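You operate a simulated robot arm through the tools that you are given. There is no shell and no other tool. Be economical: measure what you need, move in short steps, check, and stop when the job is done.

The job below is to be done with a simulated robot arm. You get a single attempt, and the scene is never put back.

## Task
Set both stops for the cream bobbin and wind about 20 m evenly.
Fine: lower stop to 0, upper to the width printed on the bobbin.

The check looks at the end state, three seconds after you hand in, the way a careful person would. Anything else that was tipped, shoved, dropped, spilled or broken makes it a failure.

## Robot
A 5-joint arm with a two-finger parallel gripper on a trunk, on a base that drives. Base frame: it is fixed to the floor where the robot stands at the start and does not move with it; the origin is under the middle of the robot, x ahead of it, y to its left, z up; the surface under the hand at the start is at about z = 72. Units: cm, degrees, N and s.
It reaches about 113.4 cm from its shoulder. Its first joint turns from -149.0 to 149.0 degrees. Places, roughly: brake lever [20, 40, 60]; lower stop [70, 20, 80]; winder run button [40, -10, 80]; winder speed knob [50, -20, 80]. Payload 1.57 kg.
The TCP is the grasp point between the finger pads, 3 cm short of the fingertips. In the tool frame z runs along the fingers and y along their closing line. Largest opening 11 cm; finger width 2.4, thickness 1.2; the body of the gripper, 4.8 by 11.2 cm, starts 7.8 cm behind the TCP.
Orientation is told as [roll, pitch, yaw] about the base's x, y, z axes, in that order, counted from this pose: with the fingers straight down and closing along the base's y, the tool's x points along the base's -x, its y along +y and its z along -z.

## Interface
- The arm moves only by the tool apply_moves. Its argument "commands" is a list of rows, each a list of 7 numbers: the turn, a rotation vector about the tool's x, y, z in rad, then the shift along the tool's x, y, z in cm, then the closure, from 0 (fully open) to 1 (shut). In form: [[rx, ry, rz, dx, dy, dz, gripper], ...]. A call has 1 to 20 rows; each row shifts and turns the commanded pose from where the row before left it, along the tool's axes as they then stand. Rows are played at 5 a second. More than 5 cm and 8.6 degrees between two rows, or a gripper value outside its range, and nothing of the call is played. Where a pose cannot be reached the arm comes as near as it can. A force on the tool above 90 N (or 10 N above the force at the start of the call, whichever is more), or a blocked arm, ends the call early, and 0.2 s more pass. The fingers move at their own pace (about 15.3 cm/s each) and stop on an object; they squeeze with about 42 N. The grip force told is the motor's: it shows also when the fingers shut on nothing. Time passes only in rows, and 0.2 s behind the last, so rows that do not move let the fingers close. The reply holds the time, the measured pose of the TCP, the force on the tool along the base axes, the opening and the grip force, in the units named above and with some noise, with the torque about the TCP (base axes, N m) and any sound that the robot's microphone picked up.
- Cameras (640 x 400 px; columns grow to the right, rows downward): "scene" is now at [1.4, 17.12, 181.42]; the picture's right is [-0.19, -0.98, 0.00], its down [-0.90, 0.18, -0.40] and it looks along [0.39, -0.08, -0.92] (base axes); focal length 281 px, centre (320, 200). "wrist" rides on the gripper at [7, 1.6, -14.1] in the tool frame; the picture's right is [-0.23, 0.97, 0.00], its down [-0.86, -0.20, -0.48] and it looks along [-0.47, -0.11, 0.88] (tool axes); focal length 222 px, centre (320, 200). There is no depth. A picture from a camera that has moved, and an enlarged one, comes with that camera's place and axes in the base frame and with its lens.
- grab_frame(camera): a new picture of that camera. No time passes.
- move_column(by): slides the trunk up (or, below 0, down) by that many cm; the arm and the scene camera ride with it, the base frame stays. It gives what a move gives, with no picture.
- roll_base(legs): drives the robot by 1 to 6 legs, each [ahead, turn to the left] in cm and degrees, along the robot's own axes; the way and the turn of a leg run together, so that a leg with both is an arc; at most 150 cm and 180 degrees a leg. The arm and the cameras ride along, it lands a little off, and it stops where it bumps. It gives what a move gives.
- aim_head(pan, tilt): turns the head with the scene camera to pan (to the left, within 155 degrees either way) and tilt (down, from -29 to 69), counted from straight ahead of the robot. It gives what a move gives.
- zoom(camera, box): a new picture of the part [left, top, right, bottom] of that camera's present view, enlarged. No time passes.
- sign_off(): hands the job in; it is judged then, once.

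Go step by step. Nothing tells you exact positions but the pictures and the camera data: compare them with the known pose of the tool, close in by small moves and look again before you grip or let go. The budget is 120 turns and 98 pictures, counting those below and the enlarged ones. Unless the task says otherwise, let go and move clear before handing in, and close with one line.

The tools are called after "Call:" by a JSON object that holds its "name" and its "arguments". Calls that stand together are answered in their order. apply_moves: Moves the arm, as the interface text tells. Its arguments: {"type":"object","properties":{"commands":{"type":"array"}},"required":["commands"]} The other tools are called the same way: move_column (by) slides the trunk up or down; roll_base (legs) drives the base; aim_head (pan, tilt) turns the head that bears the scene camera; grab_frame (camera) takes a picture; zoom (camera, box) takes an enlarged picture of a part of a camera's view; sign_off () hands the job in.

At the start:

```text
time_s: 0.0
eef_pos: [65.6, -12.75, 112.15]
tool_rot: [0.0, 0.0, 0.5]
force: [-0.8, 0.8, 0.0]
moment: [0.02, 0.02, -0.01]
gripper_width: 11.0
finger_force: 0.1
trunk travel left (down, up): [-85.6, 11.4]
robot x, y, heading: [-0.14, 1.0, 0.0]
head pan, tilt: [-11.0, 66.4]
```

scene: 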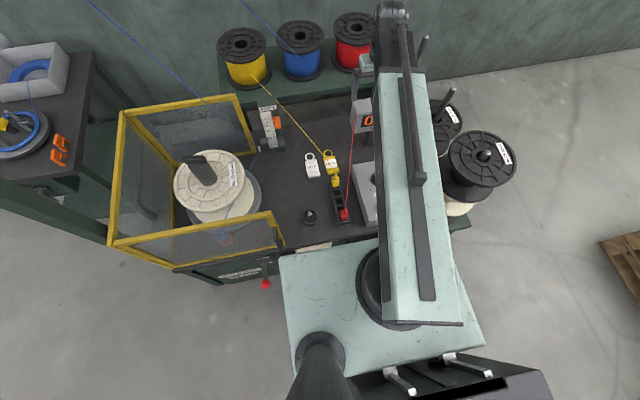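
wrist: 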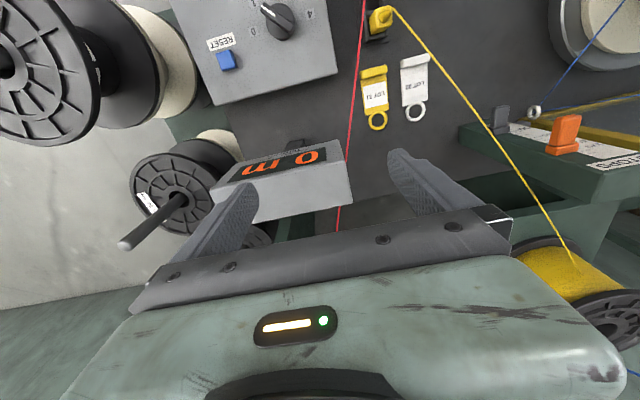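

I see a winding bench with a bobbin on the spindle in a yellow guard, a stop scale, a counter, a speed knob, and clamps with yarn. I'll look closer first.

Call:
{"name": "zoom", "arguments": {"camera": "scene", "box": [110, 80, 290, 290]}}

Call:
{"name": "zoom", "arguments": {"camera": "scene", "box": [240, 80, 390, 250]}}

Call:
{"name": "zoom", "arguments": {"camera": "wrist", "box": [330, 0, 640, 200]}}

Call:
{"name": "zoom", "arguments": {"camera": "scene", "box": [0, 30, 110, 200]}}

```text
1.90 times, centred on (200, 185) of scene
camera zoom: at [1.4, 17.12, 181.42], right [-0.19, -0.98, 0.0], down [-0.9, 0.18, -0.4], along [0.39, -0.08, -0.92], focal length 535 px, centre (549, 229)
```

zoom: 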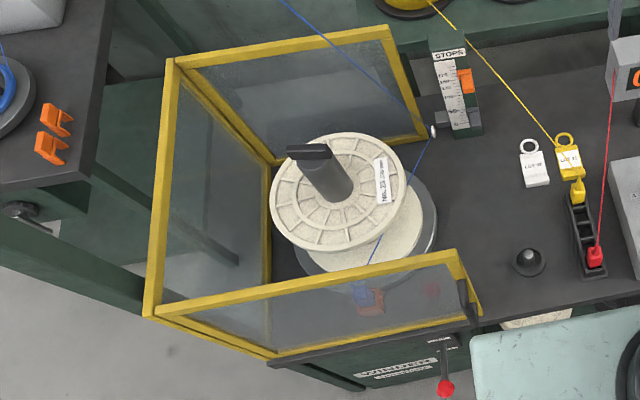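

```text
2.35 times, centred on (315, 165) of scene
camera zoom: at [1.4, 17.12, 181.42], right [-0.19, -0.98, 0.0], down [-0.9, 0.18, -0.4], along [0.39, -0.08, -0.92], focal length 661 px, centre (332, 282)
```

zoom: 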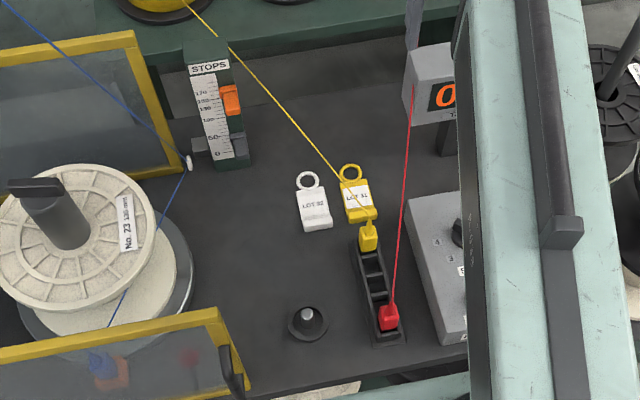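

```text
2.00 times, centred on (485, 100) of wrist
camera zoom: at [58.71, -11.28, 126.12], right [0.22, 0.98, 0.0], down [0.86, -0.19, 0.48], along [0.47, -0.1, -0.88], focal length 444 px, centre (-10, 400)
```

zoom: 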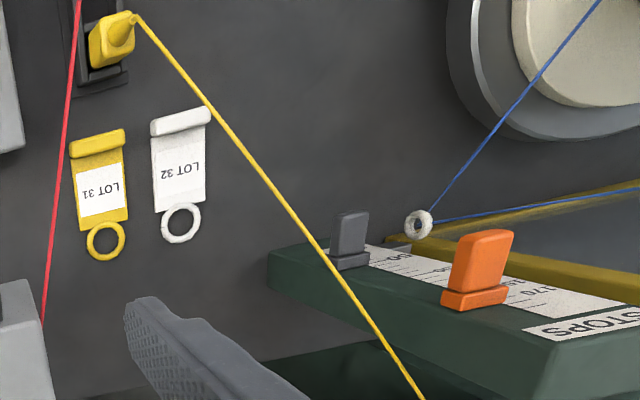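

```text
2.35 times, centred on (55, 115) of scene
camera zoom: at [1.4, 17.12, 181.42], right [-0.19, -0.98, 0.0], down [-0.9, 0.18, -0.4], along [0.39, -0.08, -0.92], focal length 661 px, centre (944, 400)
```

zoom: 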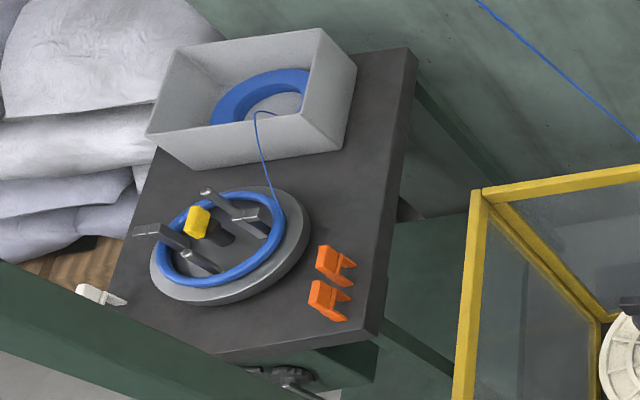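

The bobbin label reads something like "No. 23, 120 mm". I need sharper views of the label, scale, and the panel with the brake lever.

Call:
{"name": "zoom", "arguments": {"camera": "scene", "box": [210, 155, 254, 195]}}

Call:
{"name": "zoom", "arguments": {"camera": "scene", "box": [240, 95, 300, 160]}}

Call:
{"name": "zoom", "arguments": {"camera": "scene", "box": [190, 215, 300, 300]}}

Call:
{"name": "zoom", "arguments": {"camera": "wrist", "box": [180, 0, 400, 140]}}

```text
10.00 times, centred on (232, 175) of scene
camera zoom: at [1.4, 17.12, 181.42], right [-0.19, -0.98, 0.0], down [-0.9, 0.18, -0.4], along [0.39, -0.08, -0.92], focal length 2810 px, centre (1200, 450)
```

zoom: 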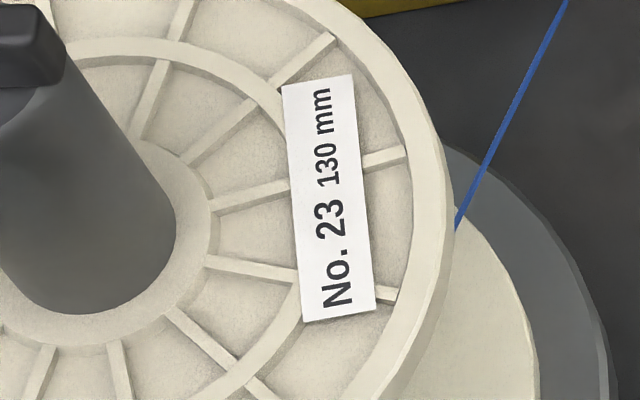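

```text
6.15 times, centred on (270, 128) of scene
camera zoom: at [1.4, 17.12, 181.42], right [-0.19, -0.98, 0.0], down [-0.9, 0.18, -0.4], along [0.39, -0.08, -0.92], focal length 1729 px, centre (628, 646)
```

zoom: 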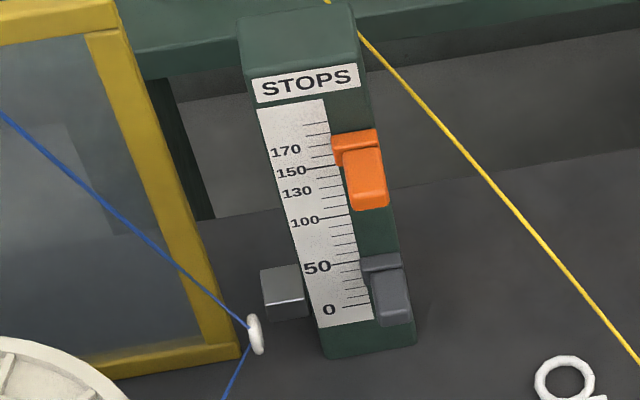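

```text
4.71 times, centred on (245, 258) of scene
camera zoom: at [1.4, 17.12, 181.42], right [-0.19, -0.98, 0.0], down [-0.9, 0.18, -0.4], along [0.39, -0.08, -0.92], focal length 1322 px, centre (673, -71)
```

zoom: 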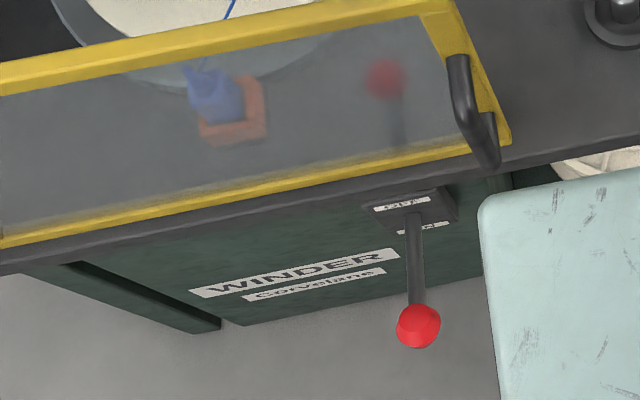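

```text
2.86 times, centred on (290, 70) of wrist
camera zoom: at [58.71, -11.28, 126.12], right [0.22, 0.98, 0.0], down [0.86, -0.19, 0.48], along [0.47, -0.1, -0.88], focal length 635 px, centre (406, 571)
```

zoom: 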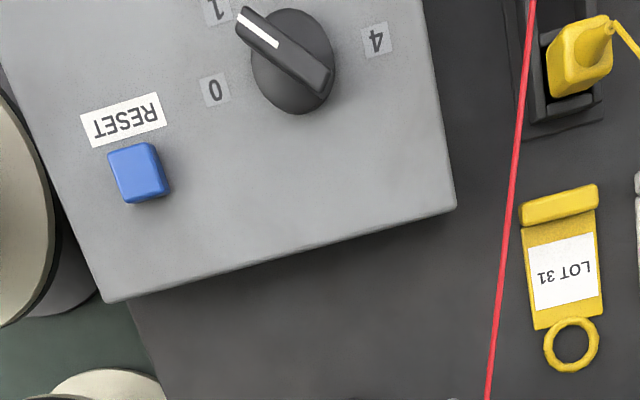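

The bobbin is 130 mm wide. I'll look around from other head angles to understand thread path and controls.

Call:
{"name": "aim_head", "arguments": {"pan": 5, "tilt": 25}}

Call:
{"name": "grab_frame", "arguments": {"camera": "scene"}}

Call:
{"name": "aim_head", "arguments": {"pan": 55, "tilt": 50}}

Call:
{"name": "grab_frame", "arguments": {"camera": "scene"}}

```text
time_s: 1.1
eef_pos: [65.61, -12.87, 112.29]
tool_rot: [0.0, 0.1, 0.5]
force: [0.8, -0.2, -0.1]
moment: [0.01, 0.02, 0.02]
gripper_width: 10.99
finger_force: 0.1
trunk travel left (down, up): [-85.6, 11.4]
robot x, y, heading: [0.11, 1.2, 0.1]
head pan, tilt: [5.0, 25.0]
```

```text
87 pictures are left
camera scene: at [4.79, 19.04, 187.12], right [0.09, -1.0, 0.0], down [-0.42, -0.04, -0.91], along [0.9, 0.08, -0.42], focal length 281 px, centre (320, 200)
```

scene: 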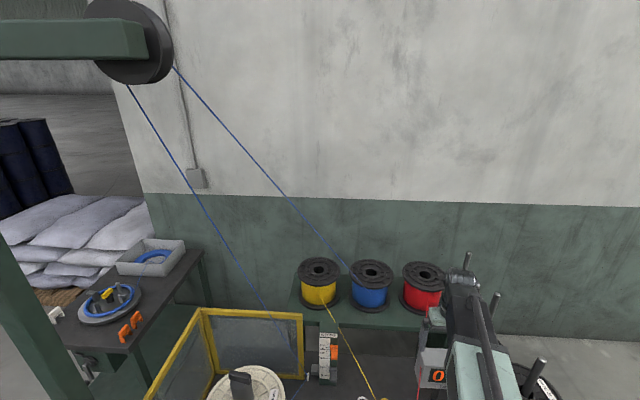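

```text
time_s: 2.3
eef_pos: [65.57, -12.92, 112.28]
tool_rot: [0.0, 0.0, 0.5]
force: [-0.5, 0.2, 0.0]
moment: [0.0, 0.03, 0.0]
gripper_width: 11.02
finger_force: 0.1
trunk travel left (down, up): [-85.6, 11.4]
robot x, y, heading: [-0.1, 1.23, -0.1]
head pan, tilt: [55.0, 50.0]
```

```text
86 pictures are left
camera scene: at [0.04, 24.55, 183.38], right [0.82, -0.57, 0.0], down [-0.44, -0.63, -0.64], along [0.37, 0.53, -0.77], focal length 281 px, centre (320, 200)
```

scene: 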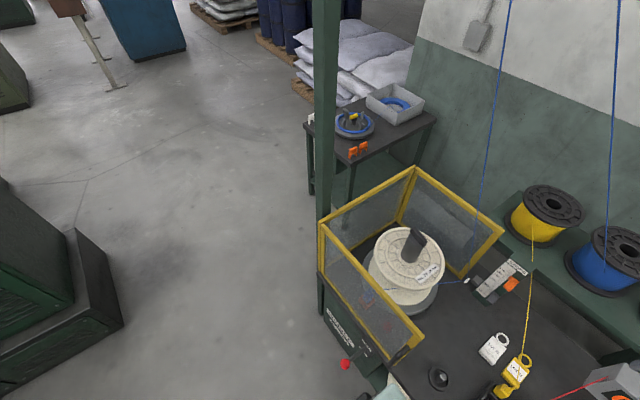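

Blue runs from its spool over the pulley, through the guide, to the cream bobbin. I'll zoom into the guarded area to see where the blue end is.

Call:
{"name": "aim_head", "arguments": {"pan": 30, "tilt": 62}}

Call:
{"name": "zoom", "arguments": {"camera": "scene", "box": [200, 130, 440, 330]}}

```text
time_s: 3.1
eef_pos: [65.51, -12.89, 112.29]
tool_rot: [0.1, 0.1, 0.6]
force: [0.2, 0.3, -1.3]
moment: [0.02, 0.03, -0.01]
gripper_width: 10.98
finger_force: 0.0
trunk travel left (down, up): [-85.6, 11.4]
robot x, y, heading: [0.1, 1.38, 0.0]
head pan, tilt: [30.0, 62.0]
```

```text
2.00 times, centred on (320, 230) of scene
camera zoom: at [1.18, 21.46, 181.89], right [0.5, -0.87, 0.0], down [-0.76, -0.44, -0.47], along [0.41, 0.23, -0.88], focal length 562 px, centre (320, 140)
```

zoom: 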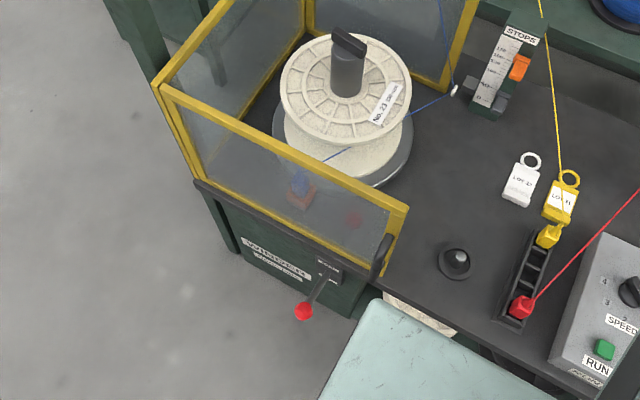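

Post with vertical stops is near (70,20). I'll bring the hand back and left for a close view with the wrist camera.

Call:
{"name": "apply_moves", "arguments": {"commands": [[0, 0, 0, 1.9, 4.4, 0, 0], [0, 0, 0, 1.9, 4.4, 0, 0], [0, 0, 0, 1.9, 4.4, 0, 0], [0, 0, 0, 1.9, 4.4, 0, 0], [0, 0, 0, 1.9, 4.4, 0, 0], [0, 0, 0, 1.9, 4.4, 0, 0], [0, 0, 0, 1.9, 4.4, 0, 0], [0, 0, 0, 0, 0, 0, 0]]}}

Call:
{"name": "grab_frame", "arguments": {"camera": "wrist"}}

Call:
{"name": "aim_head", "arguments": {"pan": -20, "tilt": 60}}

Call:
{"name": "grab_frame", "arguments": {"camera": "scene"}}

```text
time_s: 5.0
eef_pos: [54.45, 18.67, 112.29]
tool_rot: [-0.1, 0.1, 0.5]
force: [0.2, 0.3, -0.7]
moment: [0.0, 0.0, 0.0]
gripper_width: 10.98
finger_force: 0.0
out of reach, approached as far as the arm can: row 5, 6, 7
trunk travel left (down, up): [-85.6, 11.4]
robot x, y, heading: [0.38, 1.23, -0.1]
head pan, tilt: [30.0, 62.0]
```

```text
84 pictures are left
camera wrist: at [47.43, 20.24, 126.13], right [0.22, 0.98, 0.0], down [0.86, -0.19, 0.48], along [0.47, -0.11, -0.88], focal length 222 px, centre (320, 200)
```

wrist: 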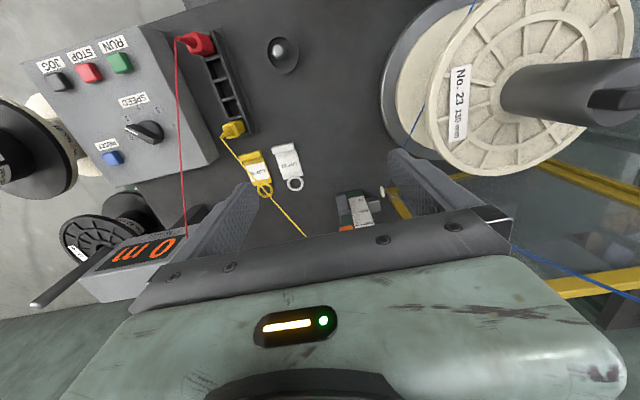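

```text
time_s: 6.1
eef_pos: [54.38, 18.56, 112.28]
tool_rot: [0.0, 0.1, 0.5]
force: [1.4, -0.5, 0.0]
moment: [-0.02, -0.01, 0.02]
gripper_width: 10.99
finger_force: 0.0
trunk travel left (down, up): [-85.6, 11.4]
robot x, y, heading: [0.15, 1.17, -0.2]
head pan, tilt: [-20.0, 60.0]
```

```text
83 pictures are left
camera scene: at [1.87, 15.97, 182.12], right [-0.34, -0.94, 0.0], down [-0.81, 0.3, -0.5], along [0.47, -0.17, -0.87], focal length 281 px, centre (320, 200)
```

scene: 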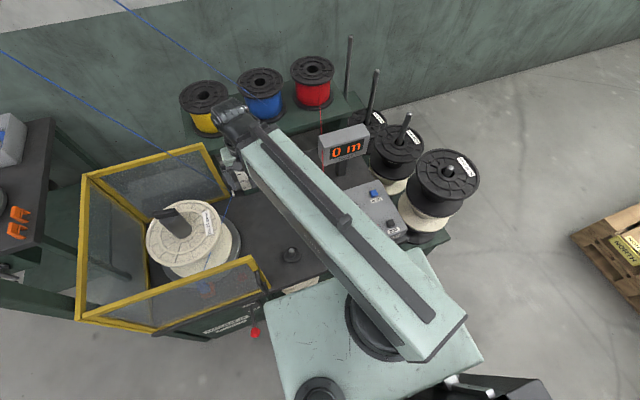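

Call:
{"name": "zoom", "arguments": {"camera": "wrist", "box": [20, 20, 220, 170]}}

Call:
{"name": "zoom", "arguments": {"camera": "wrist", "box": [320, 150, 420, 240]}}

Call:
{"name": "zoom", "arguments": {"camera": "wrist", "box": [380, 0, 640, 200]}}

```text
2.67 times, centred on (120, 95) of wrist
camera zoom: at [47.44, 20.19, 126.13], right [0.22, 0.98, 0.0], down [0.86, -0.19, 0.48], along [0.47, -0.1, -0.88], focal length 592 px, centre (853, 480)
```

zoom: 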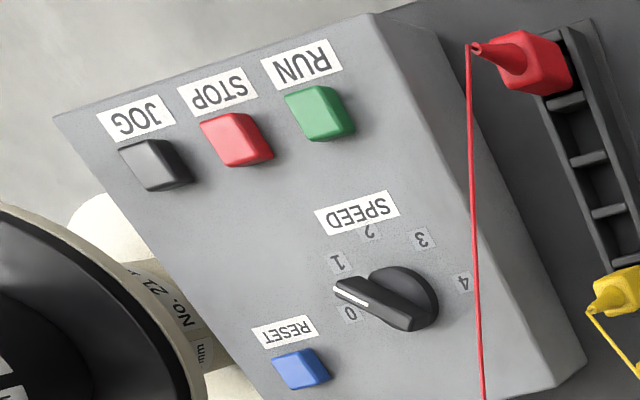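

```text
4.44 times, centred on (370, 195) of wrist
camera zoom: at [47.44, 20.19, 126.13], right [0.22, 0.98, 0.0], down [0.86, -0.19, 0.48], along [0.47, -0.1, -0.88], focal length 987 px, centre (98, 222)
```

zoom: 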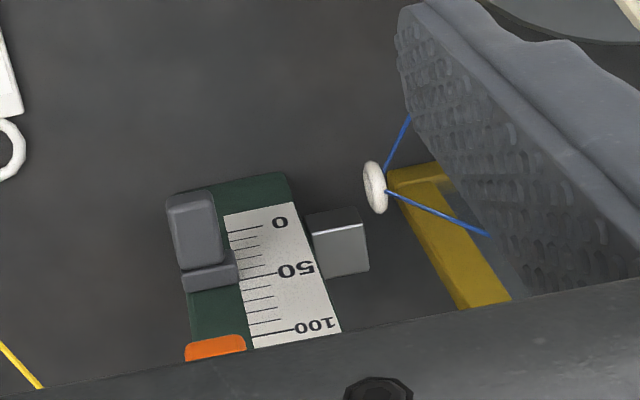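

```text
2.00 times, centred on (510, 100) of wrist
camera zoom: at [47.44, 20.19, 126.13], right [0.22, 0.98, 0.0], down [0.86, -0.19, 0.48], along [0.47, -0.1, -0.88], focal length 444 px, centre (-60, 400)
```

zoom: 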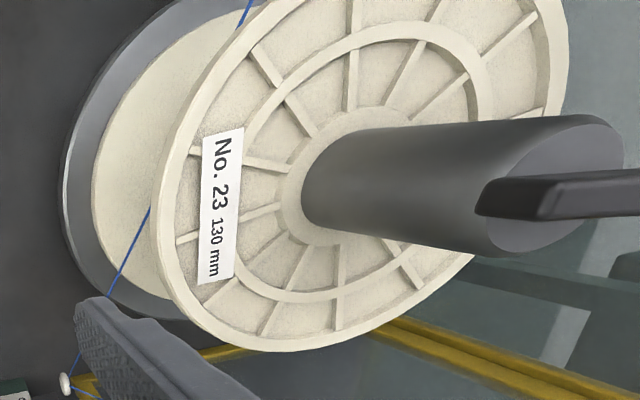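

Panel: RUN, STOP, JOG, SPEED (about 0.7 now), RESET, counter at 0 m. The post stands at about (76,21). I'll spin the hand so its camera sits above once the fingers are level, then tilt for a face-on view of the scale.

Call:
{"name": "apply_moves", "arguments": {"commands": [[0, 0, 0.145, 0, 0, 0, 0], [0, 0, 0.145, 0, 0, 0, 0], [0, 0, 0.145, 0, 0, 0, 0], [0, 0, 0.145, 0, 0, 0, 0], [0, 0, 0.145, 0, 0, 0, 0], [0, 0, 0.145, 0, 0, 0, 0], [0, 0, 0.145, 0, 0, 0, 0], [0, 0, 0.145, 0, 0, 0, 0], [0, 0, 0.145, 0, 0, 0, 0], [0, 0, 0.145, 0, 0, 0, 0], [0, 0, 0.145, 0, 0, 0, 0], [0, 0, 0.145, 0, 0, 0, 0], [0, 0, 0.145, 0, 0, 0, 0], [0, 0, 0.145, 0, 0, 0, 0], [0, 0, 0.145, 0, 0, 0, 0], [0, 0, 0.145, 0, 0, 0, 0], [0, 0, 0.145, 0, 0, 0, 0], [0, 0, 0.145, 0, 0, 0, 0], [0, 0, 0.145, 0, 0, 0, 0], [0, 0, 0.1, 0, 0, 0, 0]]}}

```text
time_s: 10.3
eef_pos: [54.81, 17.85, 112.26]
tool_rot: [-0.2, -0.1, -154.2]
force: [0.5, 0.3, -0.3]
moment: [-0.01, -0.04, 0.0]
gripper_width: 10.98
finger_force: 0.0
out of reach, approached as far as the arm can: row 19, 20
trunk travel left (down, up): [-85.6, 11.4]
robot x, y, heading: [0.12, 1.03, 0.0]
head pan, tilt: [-20.0, 60.0]
```

Arm is too folded here; I'll back the base off 25 cm to gain room before levelling the hand.

Call:
{"name": "roll_base", "arguments": {"legs": [[-25, 0]]}}

Call:
{"name": "apply_moves", "arguments": {"commands": [[-0.0167, 0.148, 0, 0, 0, 0, 0], [-0.0167, 0.148, 0, 0, 0, 0, 0], [-0.0167, 0.148, 0, 0, 0, 0, 0], [-0.0167, 0.148, 0, 0, 0, 0, 0], [-0.0167, 0.148, 0, 0, 0, 0, 0]]}}

Call:
{"name": "grab_frame", "arguments": {"camera": "wrist"}}

```text
time_s: 12.1
eef_pos: [29.86, 17.86, 112.19]
tool_rot: [-0.1, 0.2, -154.2]
force: [-0.1, 0.1, 0.3]
moment: [-0.01, -0.01, 0.0]
gripper_width: 10.98
finger_force: 0.1
trunk travel left (down, up): [-85.6, 11.4]
robot x, y, heading: [-25.15, 1.01, -0.1]
head pan, tilt: [-20.0, 60.0]
```

```text
time_s: 13.3
eef_pos: [45.17, 22.74, 118.49]
tool_rot: [5.7, 42.2, -152.0]
force: [0.3, 0.7, -0.6]
moment: [0.01, -0.01, -0.02]
gripper_width: 10.98
finger_force: 0.0
out of reach, approached as far as the arm can: row 1, 2, 3, 4, 5
trunk travel left (down, up): [-85.6, 11.4]
robot x, y, heading: [-24.78, 0.89, 0.1]
head pan, tilt: [-20.0, 60.0]
```

```text
79 pictures are left
camera wrist: at [41.43, 20.47, 133.48], right [0.25, -0.96, -0.08], down [-0.95, -0.22, -0.24], along [0.21, 0.14, -0.97], focal length 222 px, centre (320, 200)
```

wrist: 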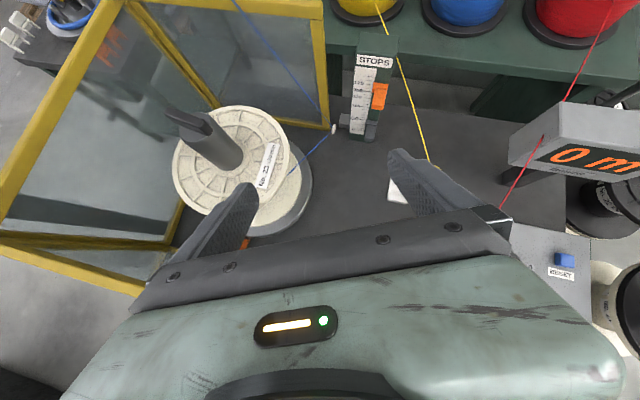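

Good view. I'll swing right to clear the guard, tilt further, then lower the trunk.

Call:
{"name": "apply_moves", "arguments": {"commands": [[-0.047, -0.005, 0.051, -0.5, 4.5, 0, 0], [-0.047, -0.005, 0.051, -0.5, 4.5, 0, 0], [-0.015, 0.13, 0, 0, 0, 0, 0], [-0.015, 0.13, 0, 0, 0, 0, 0], [-0.015, 0.13, 0, 0, 0, 0, 0]]}}

Call:
{"name": "move_column", "arguments": {"by": -22}}

Call:
{"name": "grab_frame", "arguments": {"camera": "wrist"}}

Call:
{"name": "grab_frame", "arguments": {"camera": "scene"}}

```text
time_s: 14.5
eef_pos: [52.76, 14.95, 125.94]
tool_rot: [13.3, 64.4, -153.9]
force: [-0.3, -0.2, 0.4]
moment: [0.0, -0.04, 0.0]
gripper_width: 10.98
finger_force: 0.0
out of reach, approached as far as the arm can: row 3, 4, 5
trunk travel left (down, up): [-85.6, 11.4]
robot x, y, heading: [-24.72, 1.22, 0.1]
head pan, tilt: [-20.0, 60.0]
```

```text
time_s: 16.9
eef_pos: [52.86, 15.16, 104.07]
tool_rot: [13.1, 64.3, -153.9]
force: [0.0, 0.4, 0.0]
moment: [0.01, 0.01, -0.03]
gripper_width: 10.99
finger_force: 0.0
trunk travel left (down, up): [-63.6, 33.4]
robot x, y, heading: [-24.99, 1.39, 0.2]
head pan, tilt: [-20.0, 60.0]
```

```text
78 pictures are left
camera wrist: at [43.42, 12.24, 116.15], right [0.15, -0.98, -0.11], down [-0.81, -0.06, -0.59], along [0.57, 0.17, -0.8], focal length 222 px, centre (320, 200)
```

wrist: 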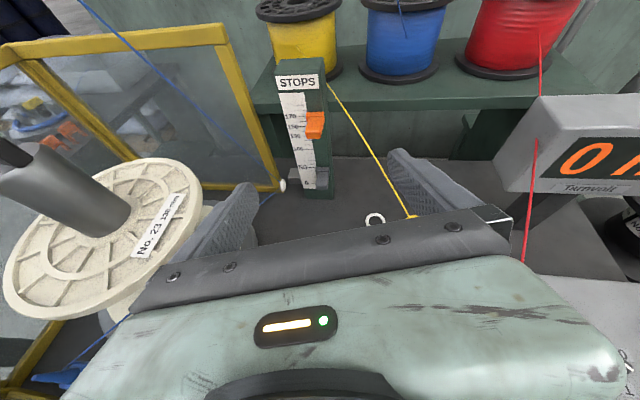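

```text
77 pictures are left
camera scene: at [-22.98, 15.98, 160.12], right [-0.34, -0.94, 0.0], down [-0.81, 0.3, -0.5], along [0.47, -0.17, -0.87], focal length 281 px, centre (320, 200)
```

scene: 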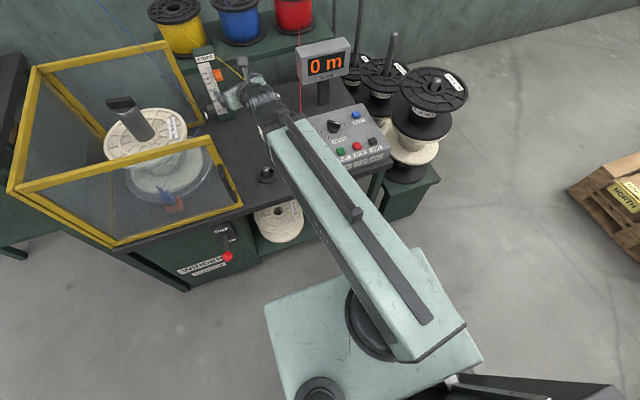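

Call:
{"name": "zoom", "arguments": {"camera": "wrist", "box": [255, 55, 355, 205]}}

Call:
{"name": "zoom", "arguments": {"camera": "scene", "box": [90, 80, 250, 270]}}

```text
2.67 times, centred on (305, 130) of wrist
camera zoom: at [43.42, 12.24, 116.15], right [0.15, -0.98, -0.11], down [-0.81, -0.06, -0.59], along [0.57, 0.17, -0.8], focal length 592 px, centre (360, 387)
```

zoom: 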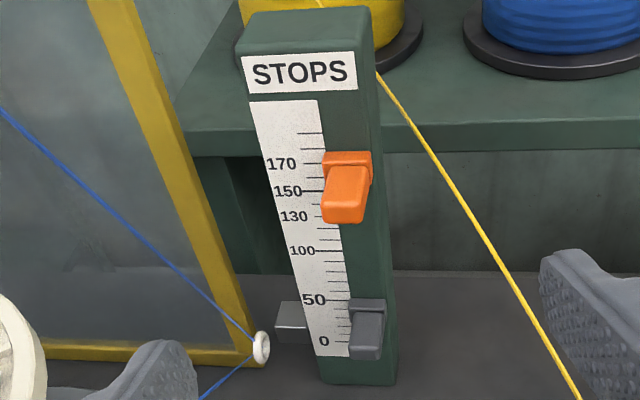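

```text
2.11 times, centred on (170, 175) of scene
camera zoom: at [-22.98, 15.98, 160.12], right [-0.34, -0.94, 0.0], down [-0.81, 0.3, -0.5], along [0.47, -0.17, -0.87], focal length 592 px, centre (636, 253)
```

zoom: 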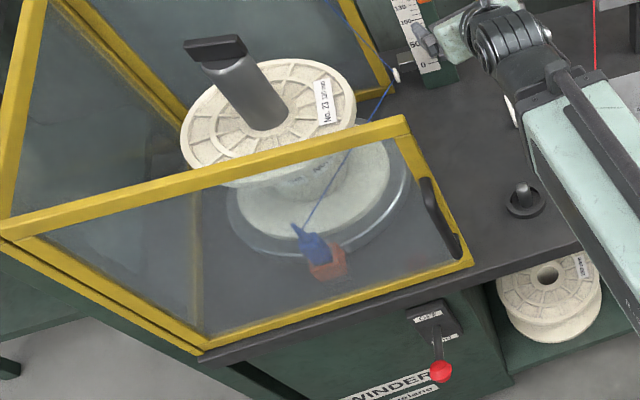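

The post view is good. I'll spin back so the wrist camera looks level at the stops while the fingers reach down at about 28°.

Call:
{"name": "apply_moves", "arguments": {"commands": [[0, 0, -0.149, 0, 0, 0, 0.4], [0, 0, -0.149, 0, 0, 0, 0.4], [0, 0, -0.149, 0, 0, 0, 0.4], [0, 0, -0.149, 0, 0, 0, 0.4], [0, 0, -0.149, 0, 0, 0, 0.4], [0, 0, -0.149, 0, 0, 0, 0.4], [0, 0, -0.149, 0, 0, 0, 0.4], [0, 0, -0.149, 0, 0, 0, 0.4], [0, 0, -0.149, 0, 0, 0, 0.4], [0, 0, -0.149, 0, 0, 0, 0.4], [0, 0, -0.149, 0, 0, 0, 0.4], [0, 0, -0.149, 0, 0, 0, 0.4], [0, 0, -0.149, 0, 0, 0, 0.4], [0, 0, -0.149, 0, 0, 0, 0.4], [0, 0, -0.149, 0, 0, 0, 0.4], [0, 0, -0.149, 0, 0, 0, 0.4], [0, 0, -0.149, 0, 0, 0, 0.4], [0, 0, -0.149, 0, 0, 0, 0.4], [0, 0, -0.149, 0, 0, 0, 0.4], [0, 0, -0.149, 0, 0, 0, 0.4]]}}

Call:
{"name": "move_column", "arguments": {"by": -12}}

Call:
{"name": "grab_frame", "arguments": {"camera": "wrist"}}

```text
time_s: 21.1
eef_pos: [52.97, 14.98, 104.02]
tool_rot: [6.0, -64.9, 5.0]
force: [-0.6, -0.1, 0.0]
moment: [0.0, -0.01, -0.02]
gripper_width: 6.61
finger_force: 0.0
trunk travel left (down, up): [-63.6, 33.4]
robot x, y, heading: [-24.97, 1.26, -0.0]
head pan, tilt: [-20.0, 60.0]
```

```text
time_s: 22.6
eef_pos: [52.87, 15.05, 92.0]
tool_rot: [6.2, -64.8, 4.6]
force: [-0.6, 0.0, 0.3]
moment: [0.01, 0.0, 0.0]
gripper_width: 6.59
finger_force: 0.0
trunk travel left (down, up): [-51.6, 45.4]
robot x, y, heading: [-24.63, 1.12, 0.1]
head pan, tilt: [-20.0, 60.0]
```

```text
74 pictures are left
camera wrist: at [37.1, 13.8, 91.47], right [-0.08, 0.97, 0.25], down [-0.03, -0.25, 0.97], along [1.0, 0.07, 0.05], focal length 222 px, centre (320, 200)
```

wrist: 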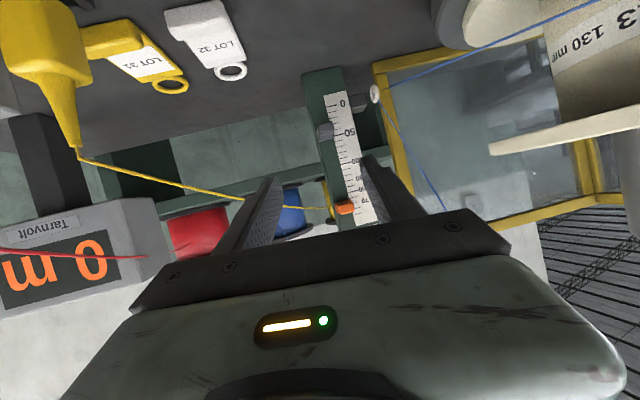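

Call:
{"name": "zoom", "arguments": {"camera": "wrist", "box": [295, 85, 385, 235]}}

```text
2.67 times, centred on (340, 160) of wrist
camera zoom: at [37.1, 13.8, 91.47], right [-0.08, 0.97, 0.25], down [-0.03, -0.25, 0.97], along [1.0, 0.07, 0.05], focal length 592 px, centre (267, 307)
```

zoom: 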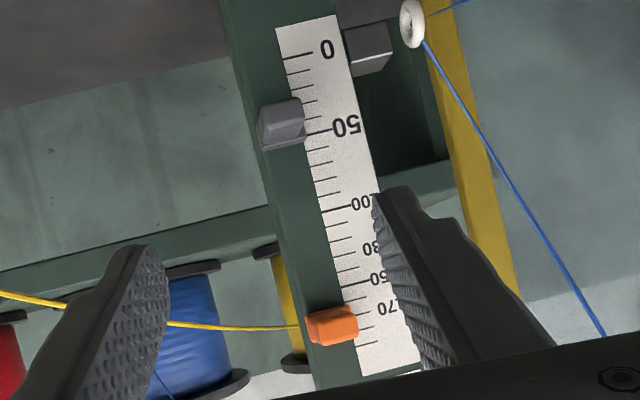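

I'll move in closer to the upper stop to see which edge indexes the scale.

Call:
{"name": "apply_moves", "arguments": {"commands": [[0, 0, 0, -2.8, 0.2, 2.9, 0.4], [0, 0, 0, -2.8, 0.2, 2.9, 0.4], [0, 0, 0, -2.8, 0.2, 2.9, 0.4], [0, 0, 0, 0, 0, 0, 0.4]]}}

Call:
{"name": "grab_frame", "arguments": {"camera": "wrist"}}

Call:
{"name": "zoom", "arguments": {"camera": "wrist", "box": [270, 80, 430, 230]}}

```text
time_s: 23.6
eef_pos: [64.11, 17.49, 92.03]
tool_rot: [6.3, -65.0, 4.6]
force: [0.0, -1.2, -0.3]
moment: [0.05, 0.0, -0.01]
gripper_width: 6.6
finger_force: 0.0
out of reach, approached as far as the arm can: row 1, 2, 3
trunk travel left (down, up): [-51.6, 45.4]
robot x, y, heading: [-24.95, 0.96, -0.2]
head pan, tilt: [-20.0, 60.0]
```

```text
72 pictures are left
camera wrist: at [48.26, 16.25, 91.47], right [-0.08, 0.96, 0.25], down [-0.03, -0.25, 0.97], along [1.0, 0.07, 0.05], focal length 222 px, centre (320, 200)
```

wrist: 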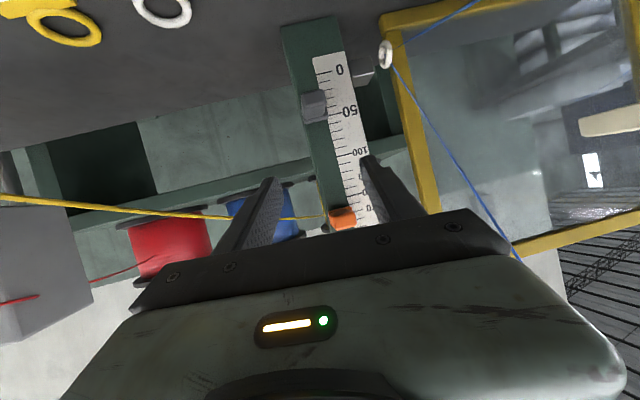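

```text
2.67 times, centred on (350, 155) of wrist
camera zoom: at [48.26, 16.25, 91.47], right [-0.08, 0.96, 0.25], down [-0.03, -0.25, 0.97], along [1.0, 0.07, 0.05], focal length 592 px, centre (240, 320)
```

zoom: 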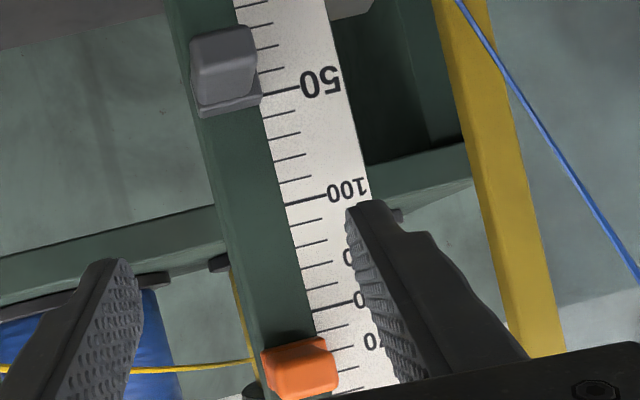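

Upper stop reads about 175, lower about 46. I'll raise the trunk to be level with the orange stop and look for its index edge.

Call:
{"name": "move_column", "arguments": {"by": 4.5}}

Call:
{"name": "zoom", "arguments": {"camera": "wrist", "box": [305, 135, 385, 225]}}

Call:
{"name": "zoom", "arguments": {"camera": "scene", "box": [180, 20, 260, 130]}}

```text
time_s: 24.4
eef_pos: [63.96, 17.48, 96.48]
tool_rot: [6.2, -65.0, 4.6]
force: [-0.6, 0.4, 0.6]
moment: [-0.02, 0.03, -0.02]
gripper_width: 6.57
finger_force: 0.1
trunk travel left (down, up): [-56.1, 40.9]
robot x, y, heading: [-25.14, 1.25, -0.0]
head pan, tilt: [-20.0, 60.0]
```

```text
4.44 times, centred on (345, 180) of wrist
camera zoom: at [48.24, 16.23, 95.98], right [-0.08, 0.96, 0.25], down [-0.03, -0.25, 0.97], along [1.0, 0.07, 0.05], focal length 987 px, centre (209, 289)
```

zoom: 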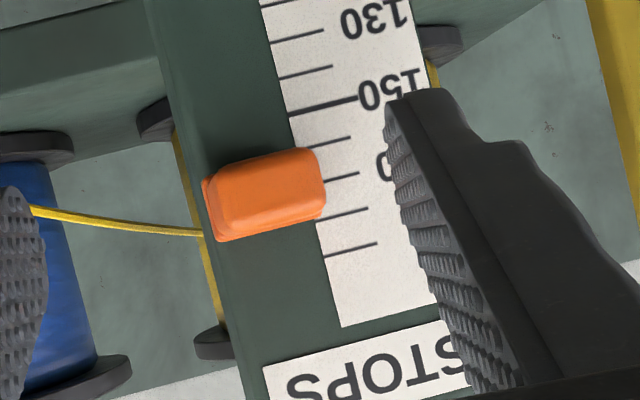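

```text
3.64 times, centred on (220, 75) of scene
camera zoom: at [-22.96, 15.99, 152.62], right [-0.34, -0.94, 0.0], down [-0.81, 0.3, -0.5], along [0.47, -0.17, -0.87], focal length 1022 px, centre (684, 654)
```

zoom: 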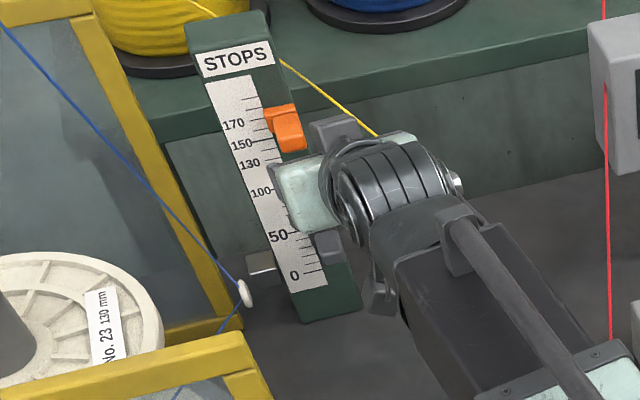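

Level view shows the orange tab centred on 170 (z≈95.3, y≈19.9, post face x≈75). I'll raise, close the fingers, go above the tab and push it down with the column.

Call:
{"name": "move_column", "arguments": {"by": 4.2}}

Call:
{"name": "apply_moves", "arguments": {"commands": [[0, 0, 0, 0, 0, 0, 1], [0, 0, 0, -1.5, 0.31, 3.2, 1], [0, 0, 0, -1.5, 0.31, 3.2, 1], [0, 0, 0, 0, 0, 0, 1]]}}

Call:
{"name": "grab_frame", "arguments": {"camera": "wrist"}}

```text
time_s: 25.3
eef_pos: [63.97, 17.42, 100.71]
tool_rot: [6.2, -65.0, 4.6]
force: [0.4, 0.3, 0.5]
moment: [-0.01, -0.02, -0.02]
gripper_width: 6.6
finger_force: 0.2
trunk travel left (down, up): [-60.3, 36.7]
robot x, y, heading: [-24.88, 1.18, 0.3]
head pan, tilt: [-20.0, 60.0]
```

```text
time_s: 26.3
eef_pos: [70.84, 19.29, 100.68]
tool_rot: [6.3, -65.0, 4.6]
force: [-0.6, 0.2, -0.3]
moment: [0.01, 0.01, 0.01]
gripper_width: 0.02
finger_force: 21.8
trunk travel left (down, up): [-60.3, 36.7]
robot x, y, heading: [-25.07, 1.55, -0.1]
head pan, tilt: [-20.0, 60.0]
```

```text
68 pictures are left
camera wrist: at [55.08, 18.06, 100.16], right [-0.08, 0.96, 0.25], down [-0.03, -0.25, 0.97], along [1.0, 0.07, 0.05], focal length 222 px, centre (320, 200)
```

wrist: 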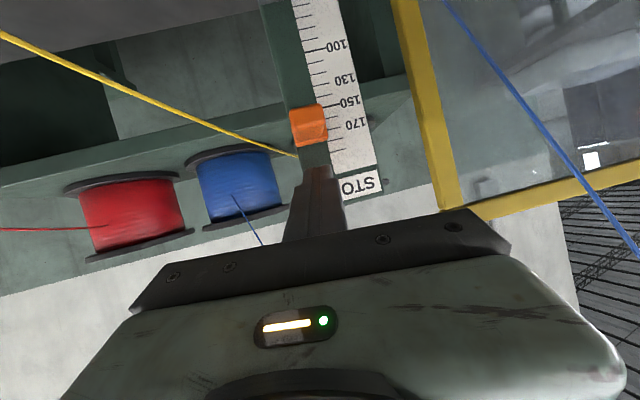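

Fingers are right above the tab. Push down in steps.

Call:
{"name": "move_column", "arguments": {"by": -3}}

Call:
{"name": "zoom", "arguments": {"camera": "wrist", "box": [270, 70, 390, 190]}}

```text
time_s: 27.1
eef_pos: [70.83, 19.18, 97.63]
tool_rot: [6.2, -64.9, 4.6]
force: [-0.2, 0.2, 0.4]
moment: [0.02, -0.01, -0.04]
gripper_width: 0.0
finger_force: 21.1
trunk travel left (down, up): [-57.3, 39.7]
robot x, y, heading: [-25.16, 1.18, 0.1]
head pan, tilt: [-20.0, 60.0]
```

```text
3.33 times, centred on (330, 130) of wrist
camera zoom: at [55.05, 18.03, 97.17], right [-0.08, 0.96, 0.25], down [-0.03, -0.25, 0.97], along [1.0, 0.07, 0.05], focal length 740 px, centre (287, 433)
```

zoom: 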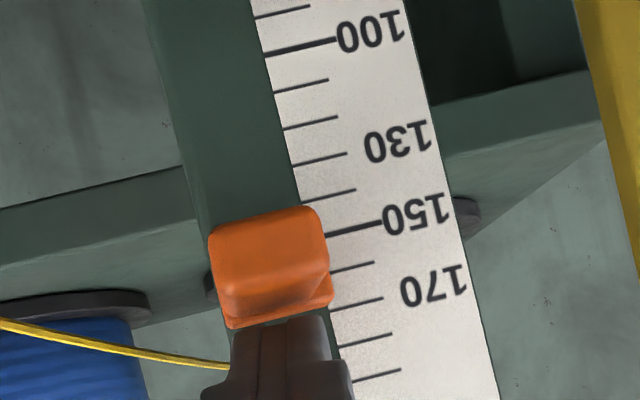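

It slides. Keep pushing about 2.5 cm more, then check.

Call:
{"name": "move_column", "arguments": {"by": -2.4}}

Call:
{"name": "zoom", "arguments": {"camera": "wrist", "box": [270, 70, 390, 190]}}

```text
time_s: 27.8
eef_pos: [70.72, 19.19, 95.3]
tool_rot: [6.2, -64.9, 4.5]
force: [0.0, 0.2, 0.2]
moment: [-0.01, -0.02, -0.02]
gripper_width: 0.01
finger_force: 21.4
trunk travel left (down, up): [-54.9, 42.1]
robot x, y, heading: [-25.16, 1.44, -0.0]
head pan, tilt: [-20.0, 60.0]
```

```text
3.33 times, centred on (330, 130) of wrist
camera zoom: at [55.05, 18.03, 94.77], right [-0.08, 0.96, 0.25], down [-0.03, -0.25, 0.97], along [1.0, 0.07, 0.05], focal length 740 px, centre (287, 433)
```

zoom: 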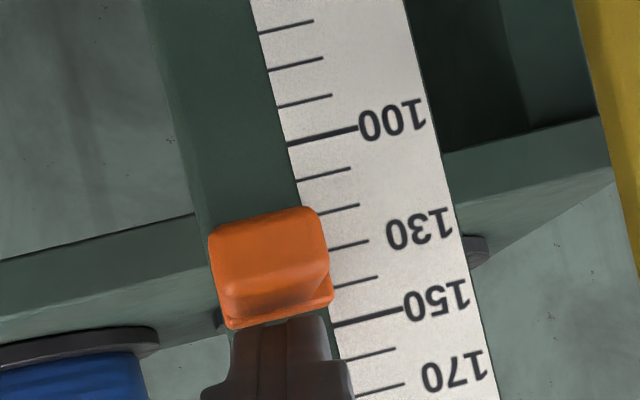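

Call:
{"name": "move_column", "arguments": {"by": -0.4}}

Call:
{"name": "move_column", "arguments": {"by": 3.0}}

Call:
{"name": "apply_moves", "arguments": {"commands": [[0, 0, 0, 1.7, -0.3, -3.6, 1], [0, 0, 0, 1.7, -0.3, -3.6, 1], [0, 0, 0, 1.7, -0.3, -3.6, 1]]}}

Call:
{"name": "move_column", "arguments": {"by": -6.5}}

Call:
{"name": "grab_frame", "arguments": {"camera": "wrist"}}

```text
time_s: 28.3
eef_pos: [70.8, 19.26, 94.93]
tool_rot: [6.2, -65.0, 4.6]
force: [0.4, -0.1, -0.5]
moment: [-0.02, 0.0, 0.03]
gripper_width: 0.0
finger_force: 21.4
trunk travel left (down, up): [-54.5, 42.5]
robot x, y, heading: [-25.45, 0.9, 0.1]
head pan, tilt: [-20.0, 60.0]
```

```text
time_s: 29.0
eef_pos: [70.93, 19.22, 97.99]
tool_rot: [6.3, -65.0, 4.7]
force: [0.0, -0.1, 0.1]
moment: [0.01, 0.03, 0.01]
gripper_width: 0.0
finger_force: 21.2
trunk travel left (down, up): [-57.5, 39.5]
robot x, y, heading: [-24.89, 1.44, -0.0]
head pan, tilt: [-20.0, 60.0]
```

```text
time_s: 29.8
eef_pos: [59.15, 16.06, 98.07]
tool_rot: [6.2, -65.0, 4.6]
force: [-0.1, 0.9, -0.6]
moment: [0.01, -0.01, 0.0]
gripper_width: 0.01
finger_force: 21.1
trunk travel left (down, up): [-57.5, 39.5]
robot x, y, heading: [-24.93, 0.89, 0.2]
head pan, tilt: [-20.0, 60.0]
```

```text
time_s: 30.9
eef_pos: [59.21, 16.18, 91.51]
tool_rot: [6.1, -64.8, 4.6]
force: [-0.1, 0.1, 1.1]
moment: [0.01, -0.03, -0.01]
gripper_width: 0.0
finger_force: 21.6
trunk travel left (down, up): [-51.0, 46.0]
robot x, y, heading: [-24.97, 1.19, -0.1]
head pan, tilt: [-20.0, 60.0]
```

```text
65 pictures are left
camera wrist: at [43.45, 14.99, 90.87], right [-0.08, 0.97, 0.25], down [-0.03, -0.25, 0.97], along [1.0, 0.07, 0.05], focal length 222 px, centre (320, 200)
```

wrist: 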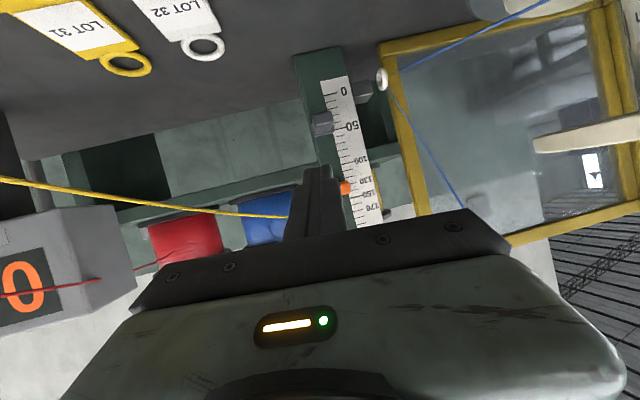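

Call:
{"name": "apply_moves", "arguments": {"commands": [[0, 0, 0, 0, 0, 0, 0.3], [0, 0, 0, 0, 0, 0, 0.3]]}}

Call:
{"name": "zoom", "arguments": {"camera": "wrist", "box": [310, 150, 390, 220]}}

```text
time_s: 31.5
eef_pos: [59.24, 16.17, 91.42]
tool_rot: [6.3, -64.9, 4.6]
force: [-0.2, 0.4, 0.3]
moment: [-0.04, 0.04, -0.01]
gripper_width: 7.69
finger_force: 0.0
trunk travel left (down, up): [-51.0, 46.0]
robot x, y, heading: [-25.27, 1.28, 0.2]
head pan, tilt: [-20.0, 60.0]
```

```text
5.71 times, centred on (350, 185) of wrist
camera zoom: at [43.46, 14.99, 90.87], right [-0.08, 0.97, 0.25], down [-0.03, -0.25, 0.97], along [1.0, 0.07, 0.05], focal length 1269 px, centre (149, 286)
```

zoom: 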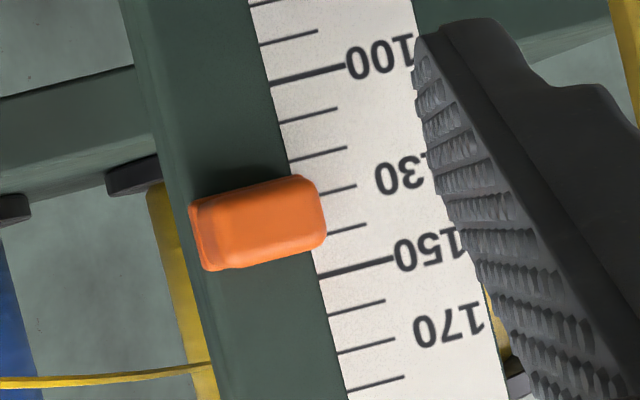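

The upper stop reads about 133; it needs ~3 mm more. Repeat the push slightly lower.

Call:
{"name": "move_column", "arguments": {"by": 6.5}}

Call:
{"name": "apply_moves", "arguments": {"commands": [[0, 0, 0, 0, 0, 0, 1], [0, 0, 0, 0, 0, 0, 1], [0, 0, 0, -1.7, 0.3, 3.6, 1], [0, 0, 0, -1.7, 0.3, 3.6, 1], [0, 0, 0, -1.7, 0.3, 3.6, 1], [0, 0, 0, 0, 0, 0, 1]]}}

Call:
{"name": "move_column", "arguments": {"by": -3.3}}

Call:
{"name": "move_column", "arguments": {"by": 3.0}}

Call:
{"name": "apply_moves", "arguments": {"commands": [[0, 0, 0, 1.7, -0.3, -3.6, 1], [0, 0, 0, 1.7, -0.3, -3.6, 1], [0, 0, 0, 1.7, -0.3, -3.6, 1], [0, 0, 0, 0, 0, 0, 0.3], [0, 0, 0, 0, 0, 0, 0.3]]}}

Call:
{"name": "move_column", "arguments": {"by": -6.2}}

Call:
{"name": "zoom", "arguments": {"camera": "wrist", "box": [310, 150, 390, 220]}}

Call:
{"name": "zoom", "arguments": {"camera": "wrist", "box": [280, 60, 400, 160]}}

```text
time_s: 32.5
eef_pos: [59.23, 16.15, 97.86]
tool_rot: [6.1, -64.8, 4.6]
force: [0.1, 0.0, 0.1]
moment: [0.02, 0.0, 0.01]
gripper_width: 7.7
finger_force: 0.1
trunk travel left (down, up): [-57.5, 39.5]
robot x, y, heading: [-24.5, 1.01, 0.1]
head pan, tilt: [-20.0, 60.0]
```

```text
time_s: 33.9
eef_pos: [70.84, 19.13, 97.83]
tool_rot: [6.2, -64.9, 4.6]
force: [-0.8, -0.3, 0.3]
moment: [0.02, -0.03, -0.04]
gripper_width: 0.0
finger_force: 21.2
trunk travel left (down, up): [-57.5, 39.5]
robot x, y, heading: [-24.67, 1.34, -0.3]
head pan, tilt: [-20.0, 60.0]
```

```text
time_s: 34.7
eef_pos: [70.82, 19.07, 94.57]
tool_rot: [6.2, -65.0, 4.5]
force: [0.1, -0.4, -0.2]
moment: [0.01, -0.01, -0.04]
gripper_width: 0.03
finger_force: 21.3
trunk travel left (down, up): [-54.2, 42.8]
robot x, y, heading: [-25.06, 1.24, -0.1]
head pan, tilt: [-20.0, 60.0]
```

```text
time_s: 35.4
eef_pos: [70.91, 19.19, 97.65]
tool_rot: [6.2, -65.0, 4.5]
force: [-0.7, 0.2, 0.7]
moment: [0.0, -0.01, 0.03]
gripper_width: 0.0
finger_force: 21.3
trunk travel left (down, up): [-57.2, 39.8]
robot x, y, heading: [-24.93, 1.17, 0.0]
head pan, tilt: [-20.0, 60.0]
```

```text
time_s: 36.6
eef_pos: [59.36, 15.98, 97.62]
tool_rot: [6.2, -64.8, 4.6]
force: [-0.6, 0.6, 0.1]
moment: [-0.03, 0.0, 0.03]
gripper_width: 7.7
finger_force: 0.0
trunk travel left (down, up): [-57.2, 39.8]
robot x, y, heading: [-25.14, 1.24, 0.1]
head pan, tilt: [-20.0, 60.0]
```

```text
time_s: 37.7
eef_pos: [59.31, 15.95, 91.43]
tool_rot: [6.2, -64.7, 4.6]
force: [0.0, -0.1, -0.5]
moment: [0.0, -0.02, -0.01]
gripper_width: 7.69
finger_force: 0.2
trunk travel left (down, up): [-51.0, 46.0]
robot x, y, heading: [-24.69, 1.11, 0.0]
head pan, tilt: [-20.0, 60.0]
```

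```text
5.71 times, centred on (350, 185) of wrist
camera zoom: at [43.59, 14.81, 90.86], right [-0.08, 0.97, 0.25], down [-0.03, -0.25, 0.97], along [1.0, 0.07, 0.04], focal length 1269 px, centre (149, 286)
```

zoom: 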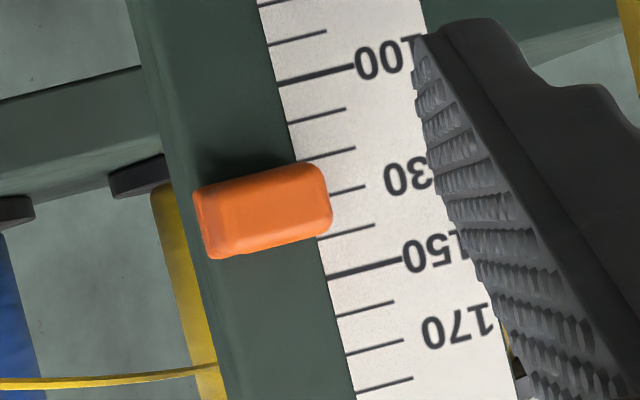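

```text
4.00 times, centred on (340, 110) of wrist
camera zoom: at [43.59, 14.81, 90.86], right [-0.08, 0.97, 0.25], down [-0.03, -0.25, 0.97], along [1.0, 0.07, 0.04], focal length 888 px, centre (240, 560)
```

zoom: 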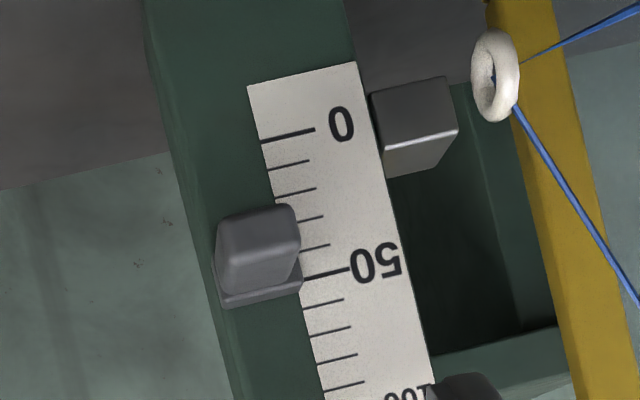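

Upper stop is on 130. Now the lower stop: go between the two tabs with closed fingers and push down to 0.

Call:
{"name": "move_column", "arguments": {"by": -3.9}}

Call:
{"name": "apply_moves", "arguments": {"commands": [[0, 0, 0, 0, 0, 0, 1], [0, 0, 0, 0, 0, 0, 1], [0, 0, 0, -1.7, 0.3, 3.6, 1], [0, 0, 0, -1.7, 0.3, 3.6, 1], [0, 0, 0, -1.7, 0.3, 3.6, 1], [0, 0, 0, 0, 0, 0, 1]]}}

Call:
{"name": "grab_frame", "arguments": {"camera": "wrist"}}

Call:
{"name": "grab_frame", "arguments": {"camera": "scene"}}

```text
time_s: 38.5
eef_pos: [59.32, 16.02, 87.48]
tool_rot: [6.1, -64.7, 4.7]
force: [-0.1, 0.1, -0.3]
moment: [0.0, -0.04, 0.0]
gripper_width: 7.7
finger_force: 0.1
trunk travel left (down, up): [-47.1, 49.9]
robot x, y, heading: [-24.79, 1.49, 0.1]
head pan, tilt: [-20.0, 60.0]
```

```text
time_s: 39.9
eef_pos: [70.97, 19.13, 87.41]
tool_rot: [6.2, -64.8, 4.6]
force: [-0.5, -0.6, 0.0]
moment: [-0.01, -0.03, 0.02]
gripper_width: 0.02
finger_force: 21.4
trunk travel left (down, up): [-47.1, 49.9]
robot x, y, heading: [-24.87, 0.85, -0.0]
head pan, tilt: [-20.0, 60.0]
```

```text
61 pictures are left
camera wrist: at [55.29, 17.99, 86.95], right [-0.08, 0.97, 0.25], down [-0.03, -0.25, 0.97], along [1.0, 0.07, 0.04], focal length 222 px, centre (320, 200)
```

wrist: 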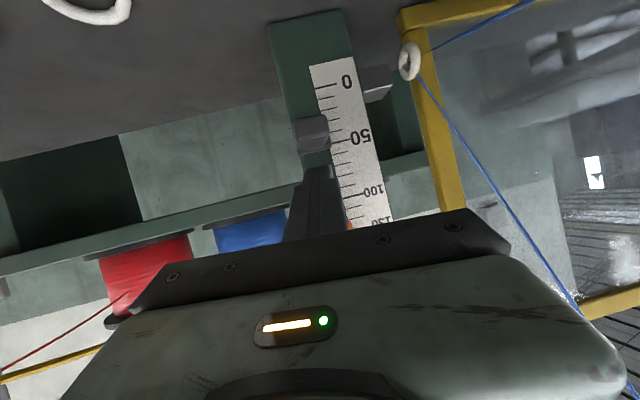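

```text
60 pictures are left
camera scene: at [-22.96, 15.99, 143.62], right [-0.34, -0.94, 0.0], down [-0.81, 0.3, -0.5], along [0.47, -0.17, -0.87], focal length 281 px, centre (320, 200)
```

scene: 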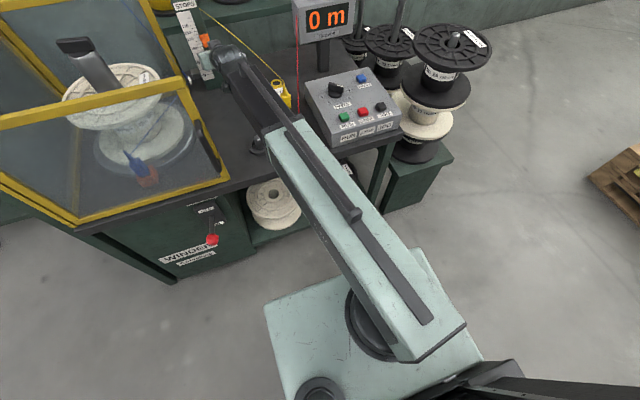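

The arm stays clear of the bench. Push the lower stop down, stopping a few mm short first.

Call:
{"name": "move_column", "arguments": {"by": -3}}

Call:
{"name": "move_column", "arguments": {"by": -2.5}}

Call:
{"name": "zoom", "arguments": {"camera": "wrist", "box": [270, 70, 390, 190]}}

```text
time_s: 40.6
eef_pos: [71.08, 19.19, 84.41]
tool_rot: [6.2, -64.6, 4.8]
force: [-0.8, -0.4, 0.9]
moment: [0.03, 0.0, 0.02]
gripper_width: 0.03
finger_force: 21.1
trunk travel left (down, up): [-44.1, 52.9]
robot x, y, heading: [-24.62, 0.94, -0.1]
head pan, tilt: [-20.0, 60.0]
```

```text
time_s: 41.3
eef_pos: [71.04, 19.2, 81.92]
tool_rot: [6.1, -64.8, 4.7]
force: [0.6, -0.2, -0.8]
moment: [0.0, 0.0, 0.0]
gripper_width: 0.02
finger_force: 21.1
trunk travel left (down, up): [-41.6, 55.4]
robot x, y, heading: [-24.92, 1.08, -0.2]
head pan, tilt: [-20.0, 60.0]
```

```text
3.33 times, centred on (330, 130) of wrist
camera zoom: at [55.26, 17.97, 81.45], right [-0.08, 0.97, 0.25], down [-0.03, -0.25, 0.97], along [1.0, 0.07, 0.04], focal length 740 px, centre (287, 433)
```

zoom: 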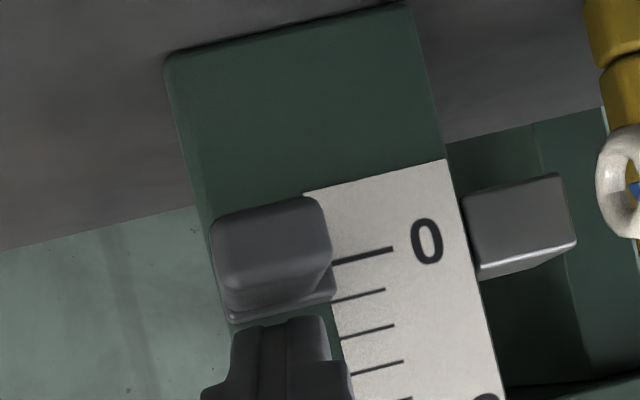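

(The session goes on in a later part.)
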